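You operate a simulated robot arm through the tools that you are given. There is no shell and no other tool. Be economical: measure what you need, move in short steps, check, and stop when the job is done.

Carry out the task below with a simulated robot arm. There is one attempt and no reset: what you move stays moved.

Task
Wind 0.50 m of tape on to the reel, then switch to Hold.
Fine: press Zero once before winding, switch to Free, crank till the counter reads 0.50 m.
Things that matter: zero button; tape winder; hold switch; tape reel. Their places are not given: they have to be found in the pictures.

Only the result counts: the job must be done as asked and must still hold three seconds after the hand-in. Knocking over, shifting, dropping, spilling or breaking anything else fails it.

Robot
A 6-joint arm with a two-finger parallel gripper, fixed in place. Base frame: the origin is at the foot of the arm, x ahead of it, y to its left, z up; the work surface is at about z = 0.827. Lengths are in m, angles in rad, forces in N, time in s.
With the tool pointing down near the work surface it reaches from about 0.24 to 0.64 m from the base axis. Its first joint turns from -1.152 to 1.152 rad. Payload 2.7 kg.
The tool frame sits at the grasp point between the pads (the TCP): z along the fingers, y along the line on which they close. The tips reach 0.023 m beyond it. Largest opening 0.094 m; finger width 0.038, thickness 0.01; the body of the gripper, 0.054 by 0.096 m, starts 0.039 m behind the TCP.
Orientation is that of the tool frame in the base frame, as a unit quaternion [x, y, z, w]. With the fingers straight down and closing along the base's y, the tool's x points along the base's -x, its y along +y and its z along -z.

Tools
- The arm moves only by the tool apply_moves. Its argument "deltas" is a list of rows, each an object of numbers (a shift or turn left out is 0, a gripper value left out holds the last): "dx", "dy", "dz": the shift along the tool's x, y, z in mm; "ax", "ay", "az": the turn, a rotation vector about the tool's x, y, z in rad; "hand": the opening, from 0 (shut) to 1 (fully open). In form: [{"dx": .., "dy": .., "dz": .., "ax": .., "ay": .., "az": .., "hand": ..}, ...]. A call has 1 to 10 rows; each row is the pose to reach, as a shift and turn from the pose commanded when the call began, along the tool's axes at that moment. Each row takes 0.2 s and may step no farther than 0.05 m and 0.15 rad from the row before; otherwise, or with a gripper value out of range, the whole call is refused. A pose out of reach is approached as far as the arm can. The call stops where the force on the tool passes 40 N (or 10 N more than at its start, if that is more) or the arm is blocked; 0.2 s more then pass. Each finger travels about 0.045 m/s and halts on what it meets, pressing with about 33 N; the grip force reading is that of the motor and also rises with nothing between the fingers. The clock runs only during rows and for 0.2 s after the last one: add rows that repeat a pose to give the fingers time. It gives the time, the measured TCP pose, the force on the tool (base axes), the opening and the grip force at its end, in the units of the frame above (readings bear some noise).
- Cameras (640 x 400 px; columns grow to the right, rows downward): "scene" is fixed at [0.0819, -0.435, 1.4073]; the picture's right is [0.73, -0.68, 0.00], its down [-0.37, -0.40, -0.84] and it looks along [0.57, 0.61, -0.54] (base axes); focal length 318 px, centre (320, 200). "wrist" rides on the gripper at [-0.039, 0, -0.044] in the tool frame; the picture's right is [0.00, -1.00, 0.00], its down [0.97, 0.00, -0.24] and it looks along [0.24, 0.00, 0.97] (tool axes); focal length 218 px, centre (320, 200).
- camera(camera): a new picture of that camera. The clock stands still meanwhile.
- pixel_to_xyz(camera, pixels): for up to 12 pixels [column, row] of the newest picture of that camera ("zoom" is the newest enlarged one), the place [x, y, z] in the base frame of the surface seen there, good to about 0.003 m. The clock stands still meanwhile.
- inspect(camera, box): a new picture of the part [left, top, right, bottom] of that camera's present view, enlarged. The clock stands still meanwhile.
- hand_in(): hands the job in; it is judged then, once.

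Keep the steps short. Do not move on a guess: measure, check each grasp and each placing, and mend mistakes. In all there are 80 turns and 38 pictures (those below and enlarged ones count). Leave the gripper open and the arm clear of the work at the hand-in unless told otherwise, and finish with a single line.

The tools are called after ">>>" by a JSON object that holds its "op" and its "data". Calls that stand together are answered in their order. apply_moves: Moves the arm, as the interface text tells. Its arguments: {"type":"object","properties":{"deltas":{"type":"array","items":{"type":"object","properties":{"dx":{"type":"number"},"dy":{"type":"number"},"dz":{"type":"number"},"ax":{"type":"number"},"ay":{"type":"number"},"az":{"type":"number"},"hand":{"type":"number"}}}}},"required":["deltas"]} The other tools are called the same way: camera (camera) takes a picture; pixel_to_xyz (camera, pixels) gives the place of the surface under pixels of a picture; inspect (camera, box) takes an enlarged picture of a part of a camera's view; hand_in () hands the job in.

At the start:

```text
t: 0.0
position: [0.4569, 0.0497, 1.1414]
orientation: [-0.002, 1.0, 0.0, 0.0]
ft_force: [0.4, 0.3, -0.4]
opening: 0.094
grip_force: 0.1
```

scene: 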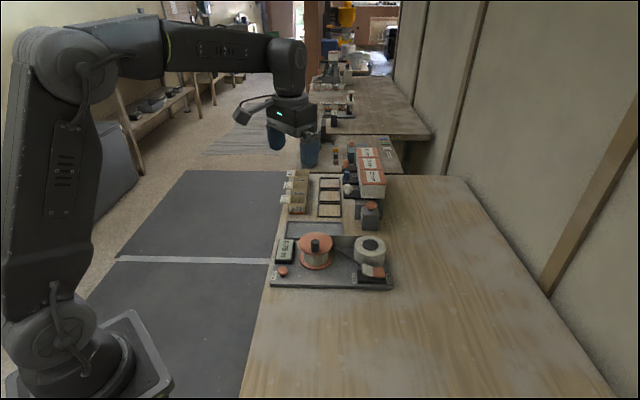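
wrist: 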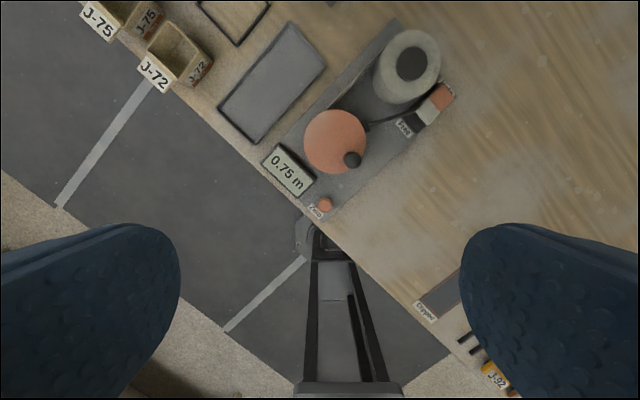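

I see the winder in the wrist picture: counter "0.75 m" at (289,170), zero button (325,204), crank disc (335,140) with knob (352,158), and switch near (430,108). I'll enlarge it and measure.

>>> {"op": "inspect", "data": {"camera": "wrist", "box": [240, 10, 480, 230]}}

>>> {"op": "inspect", "data": {"camera": "scene", "box": [260, 220, 400, 300]}}

>>> {"op": "pixel_to_xyz", "data": {"camera": "wrist", "pixels": [[325, 204], [335, 130], [352, 158], [441, 97], [427, 112], [413, 123], [289, 170], [411, 62], [345, 195], [320, 135], [353, 155], [316, 210]]}}

```text
1.82 times, centred on (360, 120) of wrist
```

zoom: 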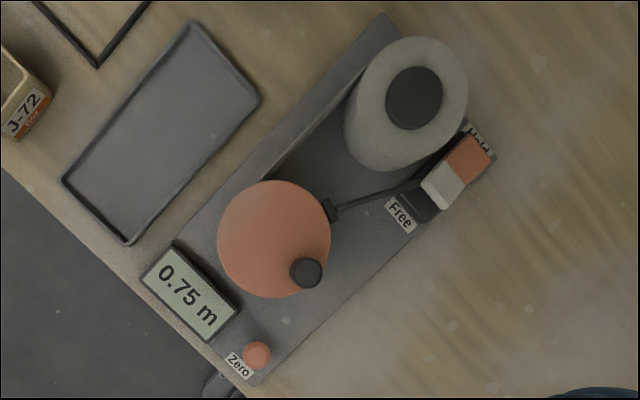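

```text
4.57 times, centred on (330, 260) of scene
```

zoom: 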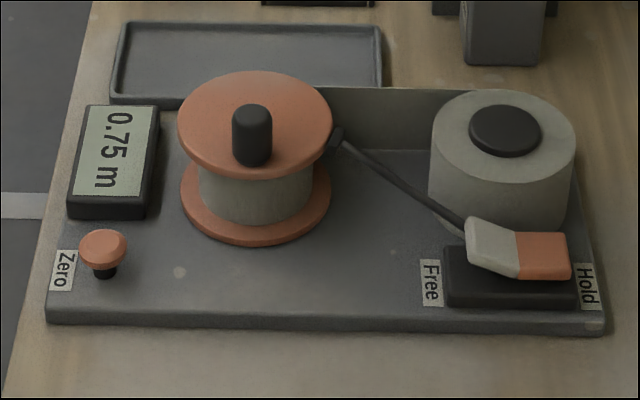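

```text
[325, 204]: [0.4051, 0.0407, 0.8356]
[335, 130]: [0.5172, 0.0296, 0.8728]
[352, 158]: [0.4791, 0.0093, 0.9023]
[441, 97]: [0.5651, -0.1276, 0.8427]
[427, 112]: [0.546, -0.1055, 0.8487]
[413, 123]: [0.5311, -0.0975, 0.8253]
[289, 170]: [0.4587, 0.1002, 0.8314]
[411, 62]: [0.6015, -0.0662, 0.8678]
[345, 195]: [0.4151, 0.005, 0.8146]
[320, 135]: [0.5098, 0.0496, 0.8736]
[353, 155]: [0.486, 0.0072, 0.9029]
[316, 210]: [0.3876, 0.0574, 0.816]
```

The rocker has its white (Free) half raised and orange (Hold) half down, so it is now on Hold. I'll measure the details from the enlarged scene picture.

>>> {"op": "pixel_to_xyz", "data": {"camera": "zoom", "pixels": [[103, 241], [103, 250], [252, 112], [252, 150], [180, 125], [332, 125], [255, 178], [492, 245], [475, 235], [545, 255], [560, 270], [180, 272]]}}

>>> {"op": "pixel_to_xyz", "data": {"camera": "wrist", "pixels": [[335, 142], [306, 142], [363, 142], [335, 113], [335, 170], [326, 202], [326, 206], [352, 157], [349, 159], [325, 205], [422, 119], [438, 100]]}}

```text
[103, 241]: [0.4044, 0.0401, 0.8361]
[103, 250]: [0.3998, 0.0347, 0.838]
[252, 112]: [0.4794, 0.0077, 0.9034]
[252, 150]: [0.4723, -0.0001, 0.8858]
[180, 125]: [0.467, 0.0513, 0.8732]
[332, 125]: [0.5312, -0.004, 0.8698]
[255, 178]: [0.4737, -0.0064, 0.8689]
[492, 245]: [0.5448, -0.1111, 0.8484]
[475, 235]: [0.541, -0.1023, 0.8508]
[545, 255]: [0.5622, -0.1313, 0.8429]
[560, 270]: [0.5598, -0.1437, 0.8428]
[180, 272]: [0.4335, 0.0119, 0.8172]
```

```text
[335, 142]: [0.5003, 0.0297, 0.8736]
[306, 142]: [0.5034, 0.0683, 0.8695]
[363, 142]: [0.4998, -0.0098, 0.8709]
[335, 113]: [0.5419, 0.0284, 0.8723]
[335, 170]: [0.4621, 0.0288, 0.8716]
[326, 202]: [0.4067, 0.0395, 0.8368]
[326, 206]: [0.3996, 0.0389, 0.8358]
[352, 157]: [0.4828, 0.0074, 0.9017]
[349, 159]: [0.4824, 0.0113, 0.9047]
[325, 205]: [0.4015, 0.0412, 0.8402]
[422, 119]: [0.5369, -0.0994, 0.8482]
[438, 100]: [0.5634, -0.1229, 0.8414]
```

Measured: zero button top (0.403, 0.040, 0.837), crank disc centre (0.502, 0.030, 0.872), knob (0.481, 0.008, top 0.903), rocker Free half (0.543, −0.106, 0.849), Hold half (0.563, −0.130, 0.842). Next: go above the Zero button, closing the fingers.

>>> {"op": "apply_moves", "data": {"deltas": [{"dx": 27, "dy": -5, "dz": 30, "hand": 0}, {"dx": 54, "dy": -9.7, "dz": 60, "hand": 0}, {"dx": 54, "dy": -9.7, "dz": 105, "hand": 0}, {"dx": 54, "dy": -9.7, "dz": 150, "hand": 0}, {"dx": 54, "dy": -9.7, "dz": 195, "hand": 0}, {"dx": 54, "dy": -9.7, "dz": 235, "hand": 0}, {"dx": 54, "dy": -9.7, "dz": 251, "hand": 0}, {"dx": 54, "dy": -9.7, "dz": 251, "hand": 0}]}}

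>>> {"op": "inspect", "data": {"camera": "scene", "box": [230, 200, 410, 300]}}

>>> {"op": "camera", "data": {"camera": "wrist"}}

```text
t: 1.8
position: [0.4038, 0.0408, 0.8887]
orientation: [0.0, 1.0, 0.0, 0.001]
ft_force: [-0.9, -0.6, -0.2]
opening: 0.0002
grip_force: 33.3
```

```text
3.56 times, centred on (320, 250) of scene
```

zoom: 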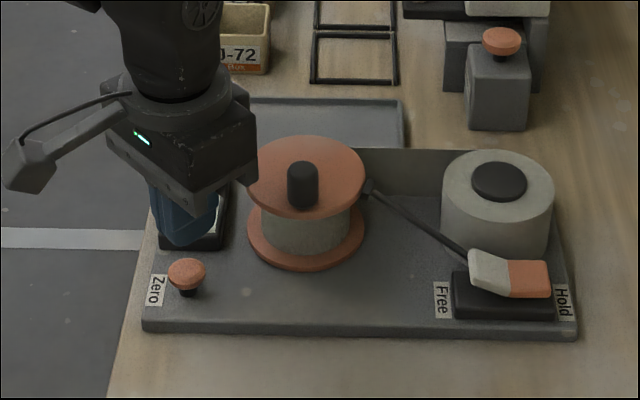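

```text
32 pictures are left
```

wrist: 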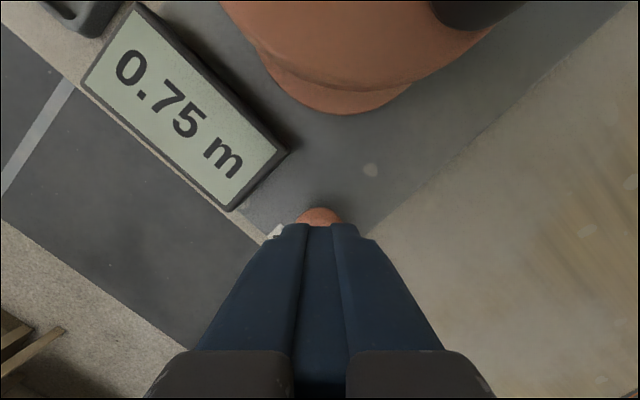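

The closed fingertips hang about 29 mm above the button (button seen at (320,216)). Now press down gently.

>>> {"op": "apply_moves", "data": {"deltas": [{"dz": 15}, {"dz": 24}, {"dz": 28}, {"dz": 30}, {"dz": 32}, {"dz": 33}, {"dz": 34}]}}

>>> {"op": "camera", "data": {"camera": "wrist"}}

```text
t: 3.4
position: [0.4039, 0.0396, 0.8563]
orientation: [-0.001, 1.0, 0.0, 0.0]
ft_force: [-0.3, 0.5, 2.0]
opening: 0.0
grip_force: 32.7
```

```text
31 pictures are left
```

wrist: 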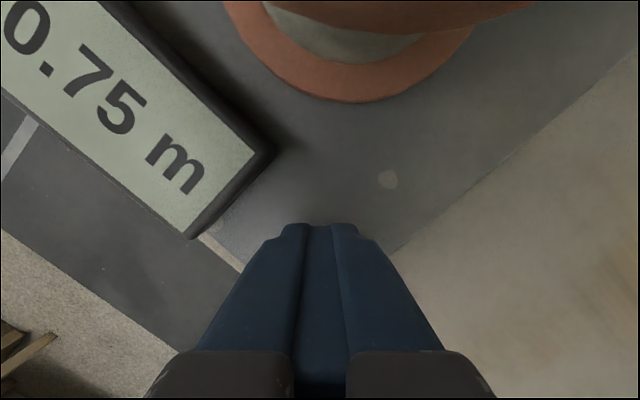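

Contact force is about 2 N, and the counter still reads 0.75. Press further in small steps.

>>> {"op": "apply_moves", "data": {"deltas": [{"dz": 1}, {"dz": 2}, {"dz": 3}]}}

>>> {"op": "camera", "data": {"camera": "wrist"}}

```text
t: 4.2
position: [0.4052, 0.0388, 0.8538]
orientation: [-0.001, 1.0, 0.001, 0.0]
ft_force: [-2.8, 0.0, 4.7]
opening: 0.0002
grip_force: 33.1
```

```text
30 pictures are left
```

wrist: 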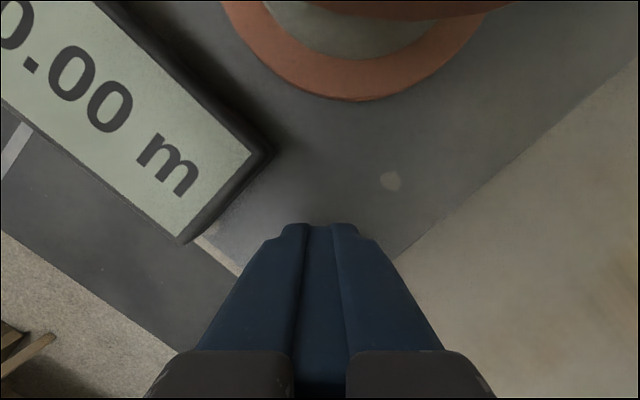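

The counter now reads 0.00. Release straight up, then travel at a safe height to above the Free half of the rocker at (0.537, −0.098).

>>> {"op": "apply_moves", "data": {"deltas": [{"dz": -40}, {"dz": -85}, {"dx": -33, "dy": -34, "dz": -90}, {"dx": -66, "dy": -68, "dz": -90}, {"dx": -99, "dy": -103, "dz": -90}, {"dx": -132, "dy": -137, "dz": -90}, {"dx": -132, "dy": -137, "dz": -60}, {"dx": -132, "dy": -137, "dz": -34}, {"dx": -132, "dy": -137, "dz": -34}]}}

>>> {"op": "inspect", "data": {"camera": "scene", "box": [260, 210, 420, 310]}}

```text
t: 6.2
position: [0.5367, -0.0975, 0.8866]
orientation: [-0.001, 1.0, 0.0, 0.0]
ft_force: [-0.8, 0.1, 0.2]
opening: 0.0
grip_force: 33.3
```

```text
4.00 times, centred on (340, 260) of scene
```

zoom: 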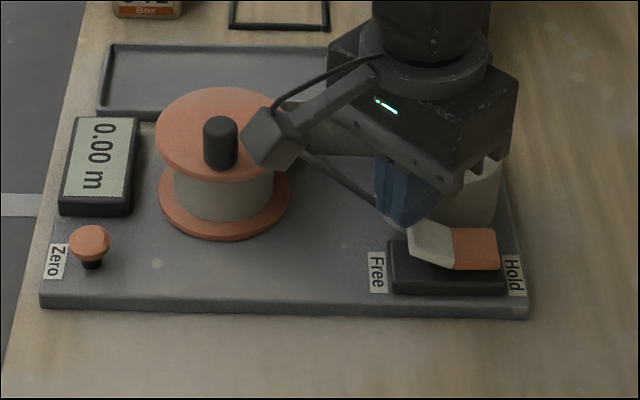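

Counter 0.00 confirmed. The gripper has a protruding bit at (270,140) near the crank; I'll measure its height before going lower.

>>> {"op": "pixel_to_xyz", "data": {"camera": "zoom", "pixels": [[272, 155], [255, 140], [295, 150], [340, 90], [408, 222], [385, 215], [425, 235], [415, 250], [472, 245], [345, 130]]}}

```text
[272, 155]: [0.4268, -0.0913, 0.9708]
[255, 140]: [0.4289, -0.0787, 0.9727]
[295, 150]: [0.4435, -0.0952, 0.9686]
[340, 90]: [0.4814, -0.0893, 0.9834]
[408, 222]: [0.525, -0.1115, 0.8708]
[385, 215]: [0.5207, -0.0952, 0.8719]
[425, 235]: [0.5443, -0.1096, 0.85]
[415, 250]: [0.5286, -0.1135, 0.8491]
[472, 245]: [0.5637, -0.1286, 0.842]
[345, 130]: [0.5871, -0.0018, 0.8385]
```

The bit is 85 mm above the TCP and clear. Now press the Free half down gently.

>>> {"op": "apply_moves", "data": {"deltas": [{"dz": 10}, {"dz": 14}, {"dz": 17}, {"dz": 20}, {"dz": 22}]}}

>>> {"op": "inspect", "data": {"camera": "scene", "box": [260, 210, 420, 310]}}

```text
t: 7.4
position: [0.5372, -0.0976, 0.865]
orientation: [0.0, 1.0, -0.001, 0.0]
ft_force: [0.9, -0.7, -0.3]
opening: 0.0001
grip_force: 32.3
```

```text
4.00 times, centred on (340, 260) of scene
```

zoom: 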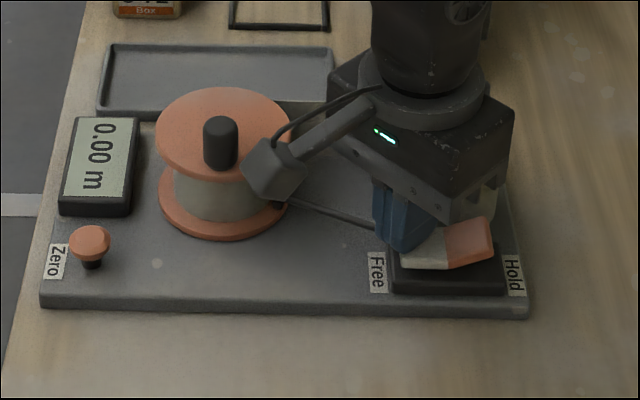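

The rocker has flipped: the orange Hold half is now raised, so it is on Free. Now lift, go above the crank knob and open the fingers to about 50 mm.

>>> {"op": "apply_moves", "data": {"deltas": [{"dz": -45}, {"dz": -85}, {"dx": 19, "dy": 35, "dz": -100, "hand": 0.5}, {"dx": 37, "dy": 70, "dz": -100}, {"dx": 56, "dy": 106, "dz": -100}, {"dx": 56, "dy": 106, "dz": -80}, {"dx": 56, "dy": 106, "dz": -68}, {"dx": 56, "dy": 106, "dz": -68}]}}

>>> {"op": "camera", "data": {"camera": "wrist"}}

>>> {"op": "inspect", "data": {"camera": "scene", "box": [260, 210, 420, 310]}}

```text
t: 9.2
position: [0.4804, 0.0094, 0.9328]
orientation: [-0.001, 1.0, 0.0, 0.0]
ft_force: [-1.3, -0.2, -0.7]
opening: 0.0469
grip_force: 0.0
```

```text
27 pictures are left
```

wrist: 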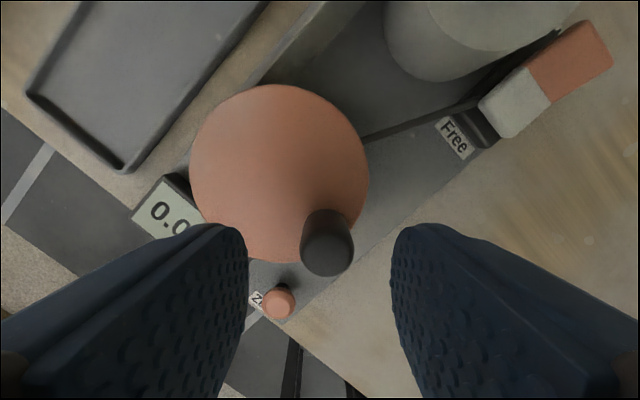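

```text
4.00 times, centred on (340, 260) of scene
```

zoom: 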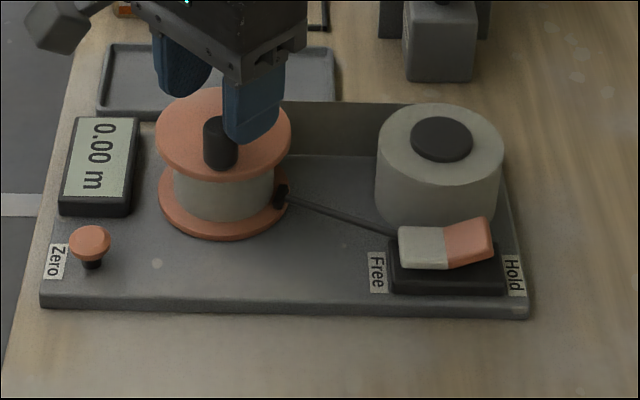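

The switch is on Free (brake arm now released). Before lowering I'll measure the knob and disc more closely.

>>> {"op": "pixel_to_xyz", "data": {"camera": "wrist", "pixels": [[327, 257], [305, 257], [349, 257], [327, 240], [327, 272], [280, 172], [193, 172], [365, 172], [280, 90], [265, 258], [217, 110], [343, 115]]}}

```text
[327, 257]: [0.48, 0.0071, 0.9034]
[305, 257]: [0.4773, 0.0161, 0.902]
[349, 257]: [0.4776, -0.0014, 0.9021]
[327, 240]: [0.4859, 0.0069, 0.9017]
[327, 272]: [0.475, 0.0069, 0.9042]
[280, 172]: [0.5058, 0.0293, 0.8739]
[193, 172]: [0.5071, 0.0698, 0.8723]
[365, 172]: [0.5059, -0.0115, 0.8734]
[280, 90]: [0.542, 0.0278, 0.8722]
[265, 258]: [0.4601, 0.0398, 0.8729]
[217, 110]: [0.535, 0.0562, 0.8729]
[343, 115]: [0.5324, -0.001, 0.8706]
```

Knob centre (0.480, 0.007), disc centre (0.5015, 0.029), crank radius about 0.0306. Lower around the knob and close.

>>> {"op": "apply_moves", "data": {"deltas": [{"dx": 0.4, "dy": -2, "dz": 15}, {"dx": 0.4, "dy": -2, "dz": 29}, {"dx": 0.4, "dy": -2, "dz": 29, "hand": 0.17}, {"dx": 0.4, "dy": -2, "dz": 29}, {"dx": 0.4, "dy": -2, "dz": 29}, {"dx": 0.4, "dy": -2, "dz": 29}]}}

>>> {"op": "camera", "data": {"camera": "wrist"}}

```text
t: 10.6
position: [0.4795, 0.0057, 0.9029]
orientation: [-0.001, 1.0, 0.0, 0.0]
ft_force: [-0.5, 0.0, -1.8]
opening: 0.0214
grip_force: 44.8
```

```text
25 pictures are left
```

wrist: 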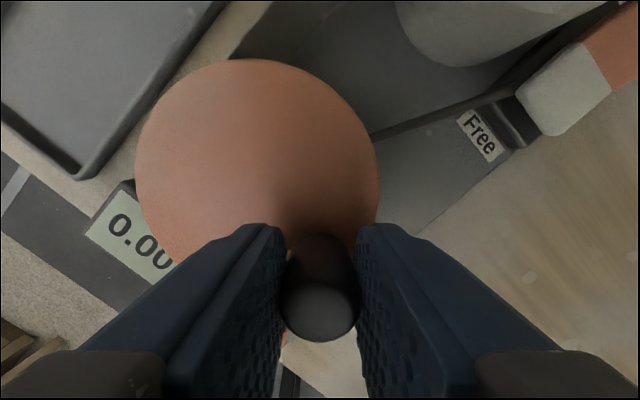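

Knob is held (opening 21 mm). First a small trial turn of 20° clockwise (seen from above), then read the counter.

>>> {"op": "apply_moves", "data": {"deltas": [{"dx": 3.4, "dy": 4.1}, {"dx": 6.1, "dy": 8.7}, {"dx": 6.1, "dy": 8.7}]}}

>>> {"op": "inspect", "data": {"camera": "scene", "box": [250, 210, 410, 310]}}

```text
t: 11.4
position: [0.4751, 0.0148, 0.9034]
orientation: [-0.001, 1.0, 0.0, 0.0]
ft_force: [5.6, 3.5, -5.9]
opening: 0.0215
grip_force: 45.1
```

```text
4.00 times, centred on (330, 260) of scene
```

zoom: 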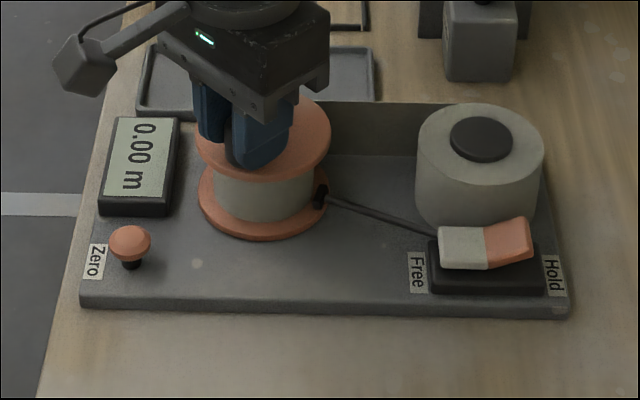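

The hand followed the arc but the counter still reads 0.00. Go back through the start and 25° the other way (counter-clockwise) for comparison.

>>> {"op": "apply_moves", "data": {"deltas": [{"dx": -2.6, "dy": -4.6}, {"dx": -6.1, "dy": -8.7}, {"dx": -11.5, "dy": -13.0}, {"dx": -17.2, "dy": -15.8}, {"dx": -17.2, "dy": -15.8}]}}

>>> {"op": "inspect", "data": {"camera": "scene", "box": [250, 210, 410, 310]}}

```text
t: 12.6
position: [0.4906, -0.0001, 0.904]
orientation: [0.0, 1.0, 0.0, -0.001]
ft_force: [0.7, 0.5, -6.8]
opening: 0.0213
grip_force: 45.5
```

```text
4.00 times, centred on (330, 260) of scene
```

zoom: 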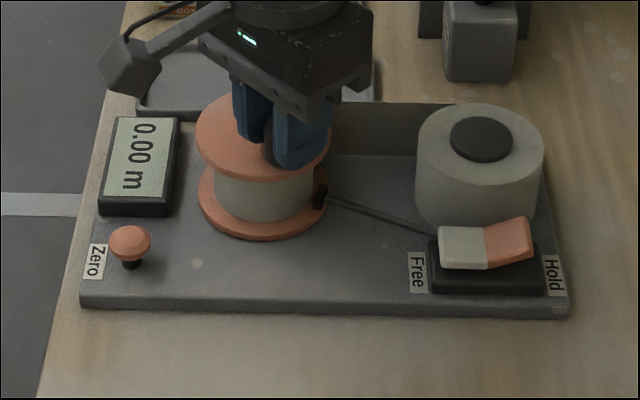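

Still 0.00. Continue counter-clockwise by another 60° to get a readable change.

>>> {"op": "apply_moves", "data": {"deltas": [{"dx": -7.8, "dy": -1.7}, {"dx": -15.8, "dy": -1.4}, {"dx": -23.4, "dy": 1.0}, {"dx": -30.1, "dy": 5.3}, {"dx": -30.1, "dy": 5.3}]}}

>>> {"op": "inspect", "data": {"camera": "scene", "box": [250, 210, 410, 310]}}

```text
t: 13.8
position: [0.5226, 0.0043, 0.9035]
orientation: [0.0, 1.0, 0.0, 0.0]
ft_force: [12.4, -16.4, -12.1]
opening: 0.0216
grip_force: 45.1
```

```text
4.00 times, centred on (330, 260) of scene
```

zoom: 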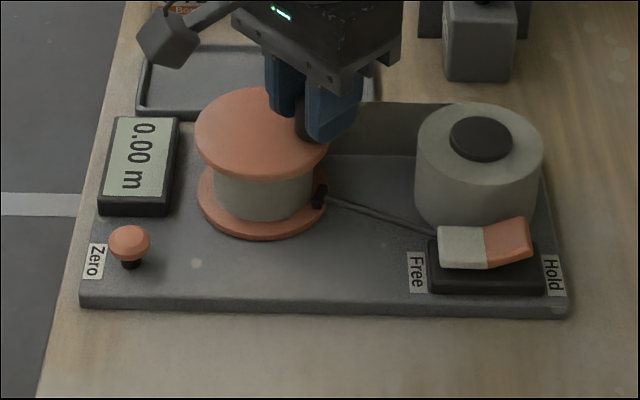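

The disc does turn, but the counter stays at 0.00 counter-clockwise, so winding should be clockwise. I fit the crank circle as centre (0.502, 0.029), radius 0.0316, and turn clockwise 144°.

>>> {"op": "apply_moves", "data": {"deltas": [{"dx": 7.9, "dy": -5.8}, {"dx": 17.5, "dy": -7.9}, {"dx": 27.4, "dy": -6.8}, {"dx": 36.4, "dy": -2.8}, {"dx": 43.8, "dy": 3.8}, {"dx": 48.7, "dy": 12.4}, {"dx": 50.8, "dy": 22.0}, {"dx": 49.7, "dy": 31.9}, {"dx": 49.7, "dy": 31.9}]}}

>>> {"op": "inspect", "data": {"camera": "scene", "box": [250, 210, 410, 310]}}

```text
t: 15.8
position: [0.4725, 0.0352, 0.9039]
orientation: [0.0, 1.0, 0.0, 0.001]
ft_force: [2.7, -1.5, -15.0]
opening: 0.0215
grip_force: 45.1
```

```text
4.00 times, centred on (330, 260) of scene
```

zoom: 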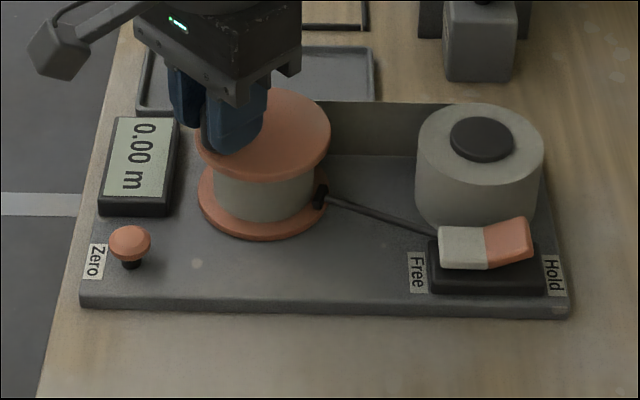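

Still 0.00; net turn so far is only 60° clockwise from the start. Continue clockwise another 180°.

>>> {"op": "apply_moves", "data": {"deltas": [{"dx": -4, "dy": 9}, {"dx": -10.6, "dy": 16.4}, {"dx": -19.2, "dy": 21.3}, {"dx": -28.8, "dy": 23.4}, {"dx": -38.7, "dy": 22.3}, {"dx": -47.7, "dy": 18.3}, {"dx": -55.1, "dy": 11.7}, {"dx": -60, "dy": 3.1}, {"dx": -62.1, "dy": -6.5}, {"dx": -61, "dy": -16.4}]}}

>>> {"op": "inspect", "data": {"camera": "scene", "box": [250, 210, 410, 310]}}

```text
t: 18.0
position: [0.533, 0.0184, 0.9034]
orientation: [0.0, 1.0, 0.0, 0.001]
ft_force: [10.3, -3.0, -17.2]
opening: 0.0218
grip_force: 44.8
```

```text
4.00 times, centred on (330, 260) of scene
```

zoom: 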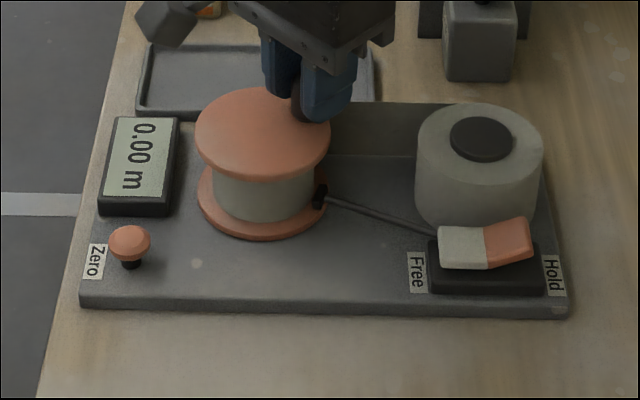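

Still 0.00 after 240° clockwise. Before cranking more, check whether the Zero button has come back up and where the switch, the brake tip and the knob are.

>>> {"op": "pixel_to_xyz", "data": {"camera": "zoom", "pixels": [[130, 235], [130, 245], [455, 245], [510, 240], [525, 225], [318, 195], [330, 200], [300, 100], [260, 120], [260, 230], [260, 200], [400, 222]]}}

>>> {"op": "camera", "data": {"camera": "wrist"}}

```text
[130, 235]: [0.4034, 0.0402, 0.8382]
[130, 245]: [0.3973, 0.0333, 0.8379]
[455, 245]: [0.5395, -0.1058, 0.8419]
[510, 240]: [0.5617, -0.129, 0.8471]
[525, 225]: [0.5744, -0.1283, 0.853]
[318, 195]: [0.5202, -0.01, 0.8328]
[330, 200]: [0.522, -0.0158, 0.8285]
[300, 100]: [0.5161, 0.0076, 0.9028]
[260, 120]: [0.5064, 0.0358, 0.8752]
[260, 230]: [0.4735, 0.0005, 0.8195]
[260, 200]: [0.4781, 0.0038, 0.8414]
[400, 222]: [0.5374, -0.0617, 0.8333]
```

```text
19 pictures are left
```

wrist: 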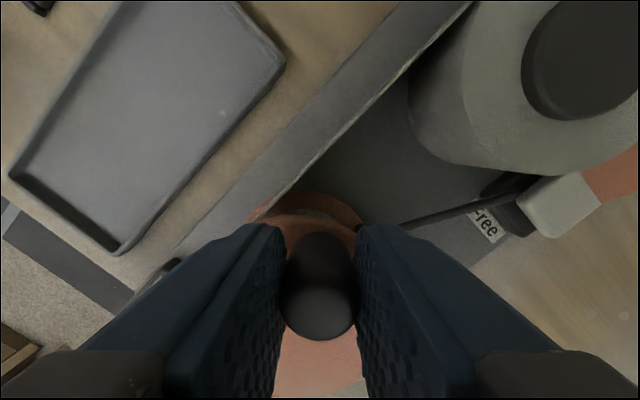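

Button is up (0.838) and the switch is on Free. The grey ribbon seen from (280,180) to (460,10) is the tape, tangent to the far side of the hub, so winding on must be counter-clockwise. Turn counter-clockwise 240°.

>>> {"op": "apply_moves", "data": {"deltas": [{"dx": -0.7, "dy": 13.1, "dz": 1}, {"dx": 4, "dy": 25.4, "dz": 1}, {"dx": 13.3, "dy": 34.7, "dz": 1}, {"dx": 25.6, "dy": 39.4, "dz": 1}, {"dx": 38.7, "dy": 38.7, "dz": 1}, {"dx": 50.4, "dy": 32.8, "dz": 1}, {"dx": 58.7, "dy": 22.5, "dz": 1}, {"dx": 62.1, "dy": 9.9, "dz": 1}, {"dx": 60, "dy": -3.1, "dz": 1}, {"dx": 52.8, "dy": -14.1, "dz": 1}]}}

```text
t: 20.2
position: [0.48, 0.006, 0.9035]
orientation: [0.0, 1.0, 0.0, 0.002]
ft_force: [2.6, 4.2, 9.4]
opening: 0.0215
grip_force: 45.1
```

Forces are low and the hand is back at the start angle. Continue counter-clockwise another 240° and read the counter.

>>> {"op": "apply_moves", "data": {"deltas": [{"dx": -11, "dy": -7.2}, {"dx": -24, "dy": -9.3}, {"dx": -36.6, "dy": -5.9}, {"dx": -46.9, "dy": 2.4}, {"dx": -52.8, "dy": 14.1}, {"dx": -53.5, "dy": 27.2}, {"dx": -48.8, "dy": 39.5}, {"dx": -39.5, "dy": 48.8}, {"dx": -27.2, "dy": 53.5}, {"dx": -14.1, "dy": 52.8}]}}

>>> {"op": "inspect", "data": {"camera": "scene", "box": [250, 210, 410, 310]}}

```text
t: 22.4
position: [0.493, 0.059, 0.9034]
orientation: [0.0, 1.0, 0.0, 0.0]
ft_force: [-4.1, 12.0, 16.8]
opening: 0.0215
grip_force: 44.9
```

```text
4.00 times, centred on (330, 260) of scene
```

zoom: 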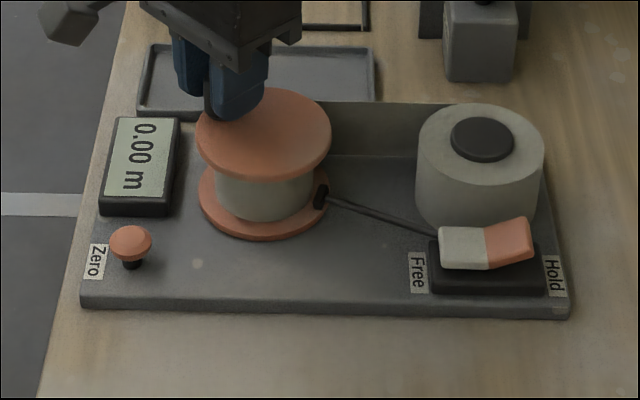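

Still 0.00, but the net turn hasn't yet reached one full revolution from the zeroed position in either direction. Forces remain small (about 17 N vertical, so I'll raise 0.7 mm). Continue counter-clockwise 240° past a full revolution.

>>> {"op": "apply_moves", "data": {"deltas": [{"dx": 11.7, "dy": -5.9, "dz": -0.7}, {"dx": 20, "dy": -16.2, "dz": -0.7}, {"dx": 23.4, "dy": -28.8, "dz": -0.7}, {"dx": 21.3, "dy": -41.8, "dz": -0.7}, {"dx": 14.1, "dy": -52.8, "dz": -0.7}, {"dx": 3.1, "dy": -61, "dz": -0.7}, {"dx": -9.9, "dy": -62.1, "dz": -0.7}, {"dx": -22.5, "dy": -58.7, "dz": -0.7}, {"dx": -32.8, "dy": -50.4, "dz": -0.7}, {"dx": -38.7, "dy": -38.7, "dz": -0.7}]}}

>>> {"op": "inspect", "data": {"camera": "scene", "box": [250, 210, 410, 310]}}

```text
t: 24.6
position: [0.5328, 0.02, 0.9041]
orientation: [0.0, 1.0, 0.0, 0.0]
ft_force: [10.0, -3.8, 1.4]
opening: 0.0213
grip_force: 45.0
```

```text
4.00 times, centred on (330, 260) of scene
```

zoom: 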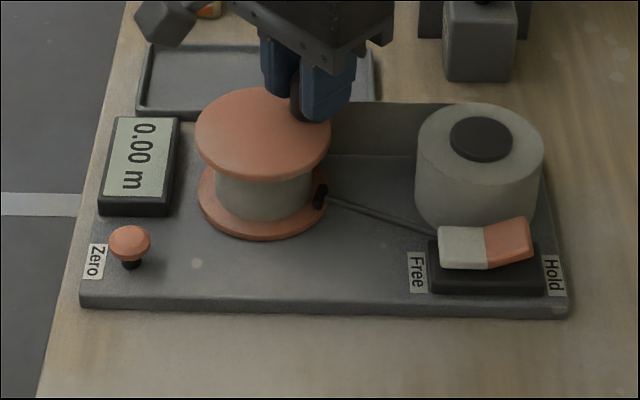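

Still 0.00 at 480° net counter-clockwise, so that is not the winding direction (or it clamps at zero). Now turn clockwise through many turns, 240° at a time.

>>> {"op": "apply_moves", "data": {"deltas": [{"dx": 5.9, "dy": -11.7}, {"dx": 16.2, "dy": -20}, {"dx": 28.8, "dy": -23.4}, {"dx": 41.8, "dy": -21.3}, {"dx": 52.8, "dy": -14.1}, {"dx": 60, "dy": -3.1}, {"dx": 62.1, "dy": 9.9}, {"dx": 58.7, "dy": 22.5}, {"dx": 50.4, "dy": 32.8}, {"dx": 38.7, "dy": 38.7}]}}

```text
t: 26.8
position: [0.494, 0.0595, 0.904]
orientation: [0.0, 1.0, 0.001, -0.001]
ft_force: [-2.8, 8.6, 0.8]
opening: 0.0212
grip_force: 45.5
```

Forces low; continue clockwise 240°, then read.

>>> {"op": "apply_moves", "data": {"deltas": [{"dx": -13.1, "dy": 0.7}, {"dx": -25.4, "dy": -4}, {"dx": -34.7, "dy": -13.3}, {"dx": -39.4, "dy": -25.6}, {"dx": -38.7, "dy": -38.7}, {"dx": -32.8, "dy": -50.4}, {"dx": -22.5, "dy": -58.7}, {"dx": -9.9, "dy": -62.1}, {"dx": 3.1, "dy": -61}, {"dx": 14.1, "dy": -52.8}]}}

>>> {"op": "inspect", "data": {"camera": "scene", "box": [265, 225, 365, 285]}}

```text
t: 29.0
position: [0.4782, 0.0063, 0.9042]
orientation: [-0.002, 1.0, 0.0, -0.001]
ft_force: [0.3, -0.9, 1.7]
opening: 0.0214
grip_force: 44.8
```

```text
6.40 times, centred on (315, 255) of scene
```

zoom: 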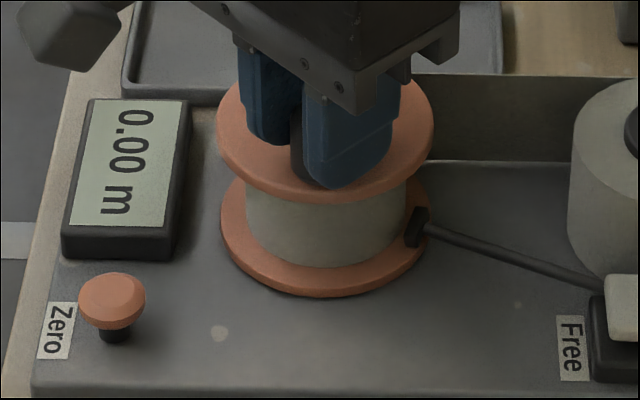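

Back at the start angle, still 0.00. Continue clockwise beyond it.

>>> {"op": "apply_moves", "data": {"deltas": [{"dx": 7.2, "dy": 11}, {"dx": 9.3, "dy": 24}, {"dx": 5.9, "dy": 36.6}, {"dx": -2.4, "dy": 46.9}, {"dx": -14.1, "dy": 52.8}, {"dx": -27.2, "dy": 53.5}, {"dx": -39.5, "dy": 48.8}, {"dx": -48.8, "dy": 39.5}, {"dx": -53.5, "dy": 27.2}, {"dx": -52.8, "dy": 14.1}]}}

>>> {"op": "apply_moves", "data": {"deltas": [{"dx": 5.9, "dy": -11.7}, {"dx": 16.2, "dy": -20}, {"dx": 28.8, "dy": -23.4}, {"dx": 41.8, "dy": -21.3}, {"dx": 52.8, "dy": -14.1}, {"dx": 60, "dy": -3.1}, {"dx": 62.1, "dy": 9.9}, {"dx": 58.7, "dy": 22.5}, {"dx": 50.4, "dy": 32.8}, {"dx": 38.7, "dy": 38.7}]}}

>>> {"op": "inspect", "data": {"camera": "scene", "box": [265, 225, 365, 285]}}

```text
t: 31.2
position: [0.533, 0.02, 0.9036]
orientation: [0.0, 1.0, 0.0, 0.0]
ft_force: [5.3, -1.7, -3.6]
opening: 0.0214
grip_force: 45.0
```

```text
t: 33.4
position: [0.494, 0.0597, 0.9029]
orientation: [-0.001, 1.0, 0.002, 0.0]
ft_force: [-1.4, 7.3, 5.4]
opening: 0.0214
grip_force: 45.0
```

```text
6.40 times, centred on (315, 255) of scene
```

zoom: 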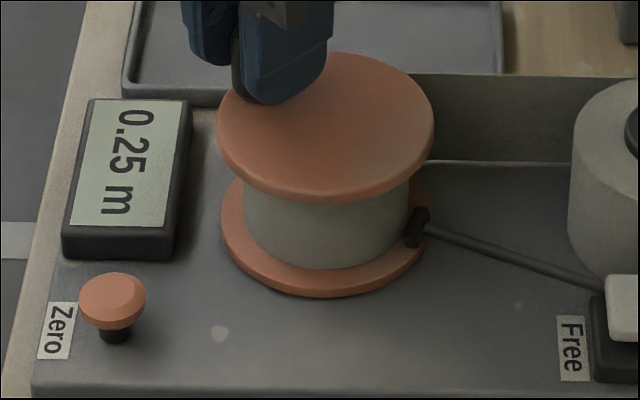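

The counter steps in quarter metres: it reads 0.25 after 480° clockwise, i.e. one full turn each. Two full turns end at the start angle; so 240° more, then read.

>>> {"op": "apply_moves", "data": {"deltas": [{"dx": -13.1, "dy": 0.7}, {"dx": -25.4, "dy": -4}, {"dx": -34.7, "dy": -13.3}, {"dx": -39.4, "dy": -25.6}, {"dx": -38.7, "dy": -38.7}, {"dx": -32.8, "dy": -50.4}, {"dx": -22.5, "dy": -58.7}, {"dx": -9.9, "dy": -62.1}, {"dx": 3.1, "dy": -61}, {"dx": 14.1, "dy": -52.8}]}}

>>> {"op": "inspect", "data": {"camera": "scene", "box": [265, 225, 365, 285]}}

```text
t: 35.6
position: [0.48, 0.0066, 0.9046]
orientation: [-0.001, 1.0, 0.0, 0.0]
ft_force: [6.5, 8.0, 7.4]
opening: 0.0216
grip_force: 45.0
```

```text
6.40 times, centred on (315, 255) of scene
```

zoom: 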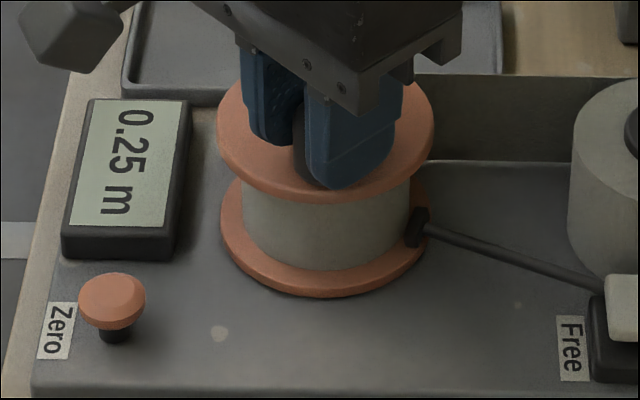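

At the edge of the second turn. Go 40° further clockwise and read.

>>> {"op": "apply_moves", "data": {"deltas": [{"dx": 4, "dy": 5}, {"dx": 7.2, "dy": 11}, {"dx": 9.2, "dy": 19.6}, {"dx": 9.2, "dy": 19.6}]}}

>>> {"op": "inspect", "data": {"camera": "scene", "box": [265, 225, 365, 285]}}

```text
t: 36.6
position: [0.47, 0.0256, 0.902]
orientation: [0.001, 1.0, 0.0, 0.0]
ft_force: [3.0, -0.2, 0.6]
opening: 0.0213
grip_force: 45.0
```

```text
6.40 times, centred on (315, 255) of scene
```

zoom: 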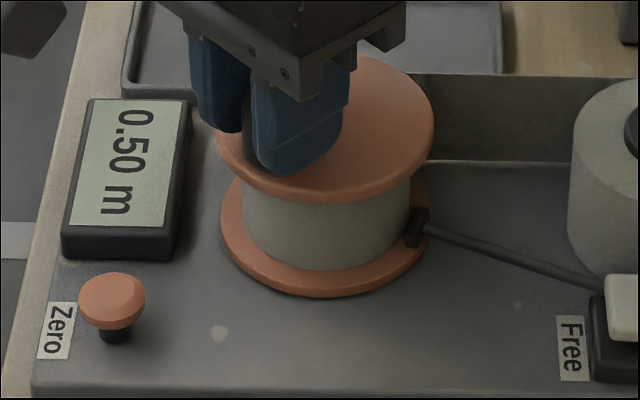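

The counter reads 0.50 m. Now release the knob, lift straight up.

>>> {"op": "apply_moves", "data": {"deltas": [{"hand": 0.45}, {"hand": 0.45}, {"hand": 0.45}, {"dz": -25}, {"dz": -60}, {"dz": -60}]}}

>>> {"op": "apply_moves", "data": {"deltas": [{"dx": -24, "dy": -40, "hand": 0}, {"dx": -48, "dy": -80}, {"dx": -72, "dy": -120}, {"dx": -96.5, "dy": -160}, {"dx": -96.5, "dy": -160, "dz": 40}, {"dx": -96.5, "dy": -160, "dz": 72}, {"dx": -96.5, "dy": -160, "dz": 72}]}}

>>> {"op": "inspect", "data": {"camera": "scene", "box": [260, 210, 420, 310]}}

```text
t: 38.0
position: [0.4703, 0.025, 0.9636]
orientation: [-0.001, 1.0, 0.0, 0.0]
ft_force: [0.3, 0.1, 1.3]
opening: 0.0428
grip_force: 0.0
```

```text
t: 39.6
position: [0.5666, -0.1358, 0.8916]
orientation: [0.0, 1.0, 0.001, 0.0]
ft_force: [-0.2, -0.2, 0.1]
opening: 0.0
grip_force: 33.0
```

```text
4.00 times, centred on (340, 260) of scene
```

zoom: 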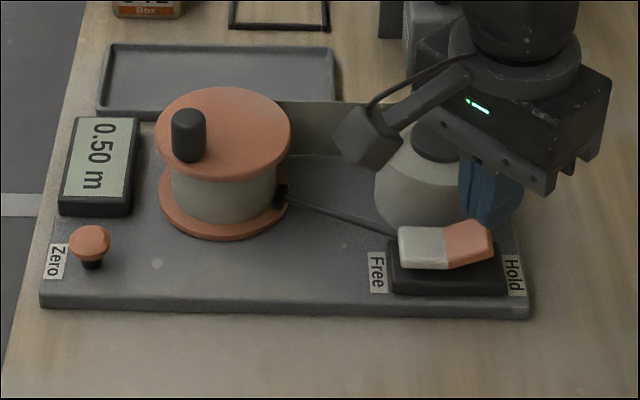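

Counter holds at 0.50 with the knob free. The closed tips are over the raised orange (Hold) half at (468,240). Press it down.

>>> {"op": "apply_moves", "data": {"deltas": [{"dz": 12}, {"dz": 17}, {"dz": 21}, {"dz": 24}, {"dz": 26.5}]}}

>>> {"op": "inspect", "data": {"camera": "scene", "box": [260, 210, 420, 310]}}

```text
t: 40.8
position: [0.5657, -0.1346, 0.8651]
orientation: [-0.001, 1.0, 0.0, -0.001]
ft_force: [-0.7, 0.7, 0.2]
opening: 0.0
grip_force: 33.0
```

```text
4.00 times, centred on (340, 260) of scene
```

zoom: 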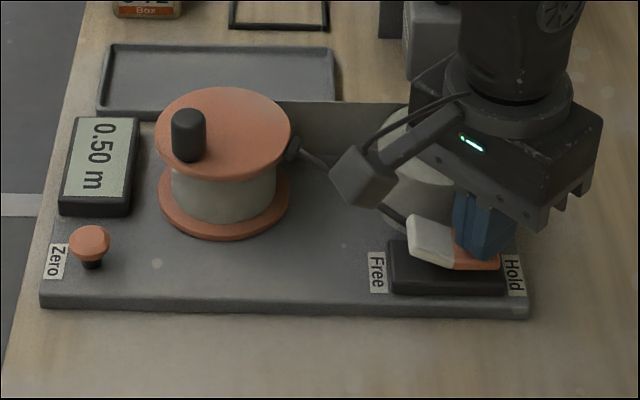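

The rocker has flipped to Hold and the counter is at 0.50. Lift clear, open the gripper, and check.

>>> {"op": "apply_moves", "data": {"deltas": [{"dz": -40}, {"dz": -85}, {"dz": -130}, {"dz": -175, "hand": 1}, {"dx": 20, "dz": -215, "hand": 1}, {"dx": 40, "dz": -230, "hand": 1}, {"dx": 40, "dz": -230, "hand": 1}, {"dx": 40, "dz": -230, "hand": 1}, {"dx": 40, "dz": -230, "hand": 1}]}}

>>> {"op": "inspect", "data": {"camera": "scene", "box": [260, 210, 420, 310]}}

```text
t: 42.8
position: [0.5267, -0.1354, 1.0948]
orientation: [-0.001, 1.0, 0.0, 0.0]
ft_force: [0.1, 0.5, -0.7]
opening: 0.0939
grip_force: 0.1
```

```text
4.00 times, centred on (340, 260) of scene
```

zoom: 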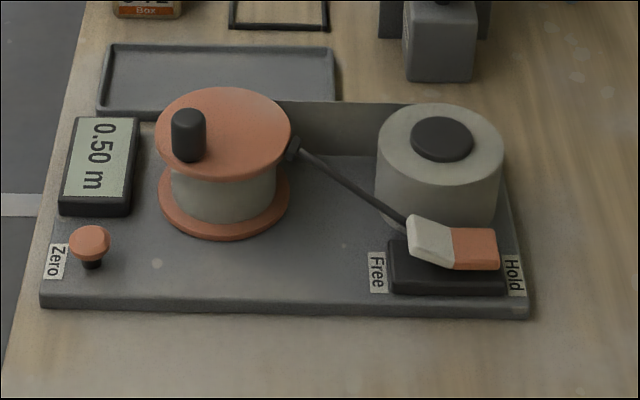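

Counter 0.50 m, switch on Hold with the brake arm up against the reel, gripper open and clear: handing in.

>>> {"op": "hand_in", "data": {}}

```text
The job is handed in.
```

The reel is wound to 0.50 m on the counter and the switch is on Hold; Zero was pressed once before winding, and while finding the winding direction I also cranked the reel backwards by over a turn.
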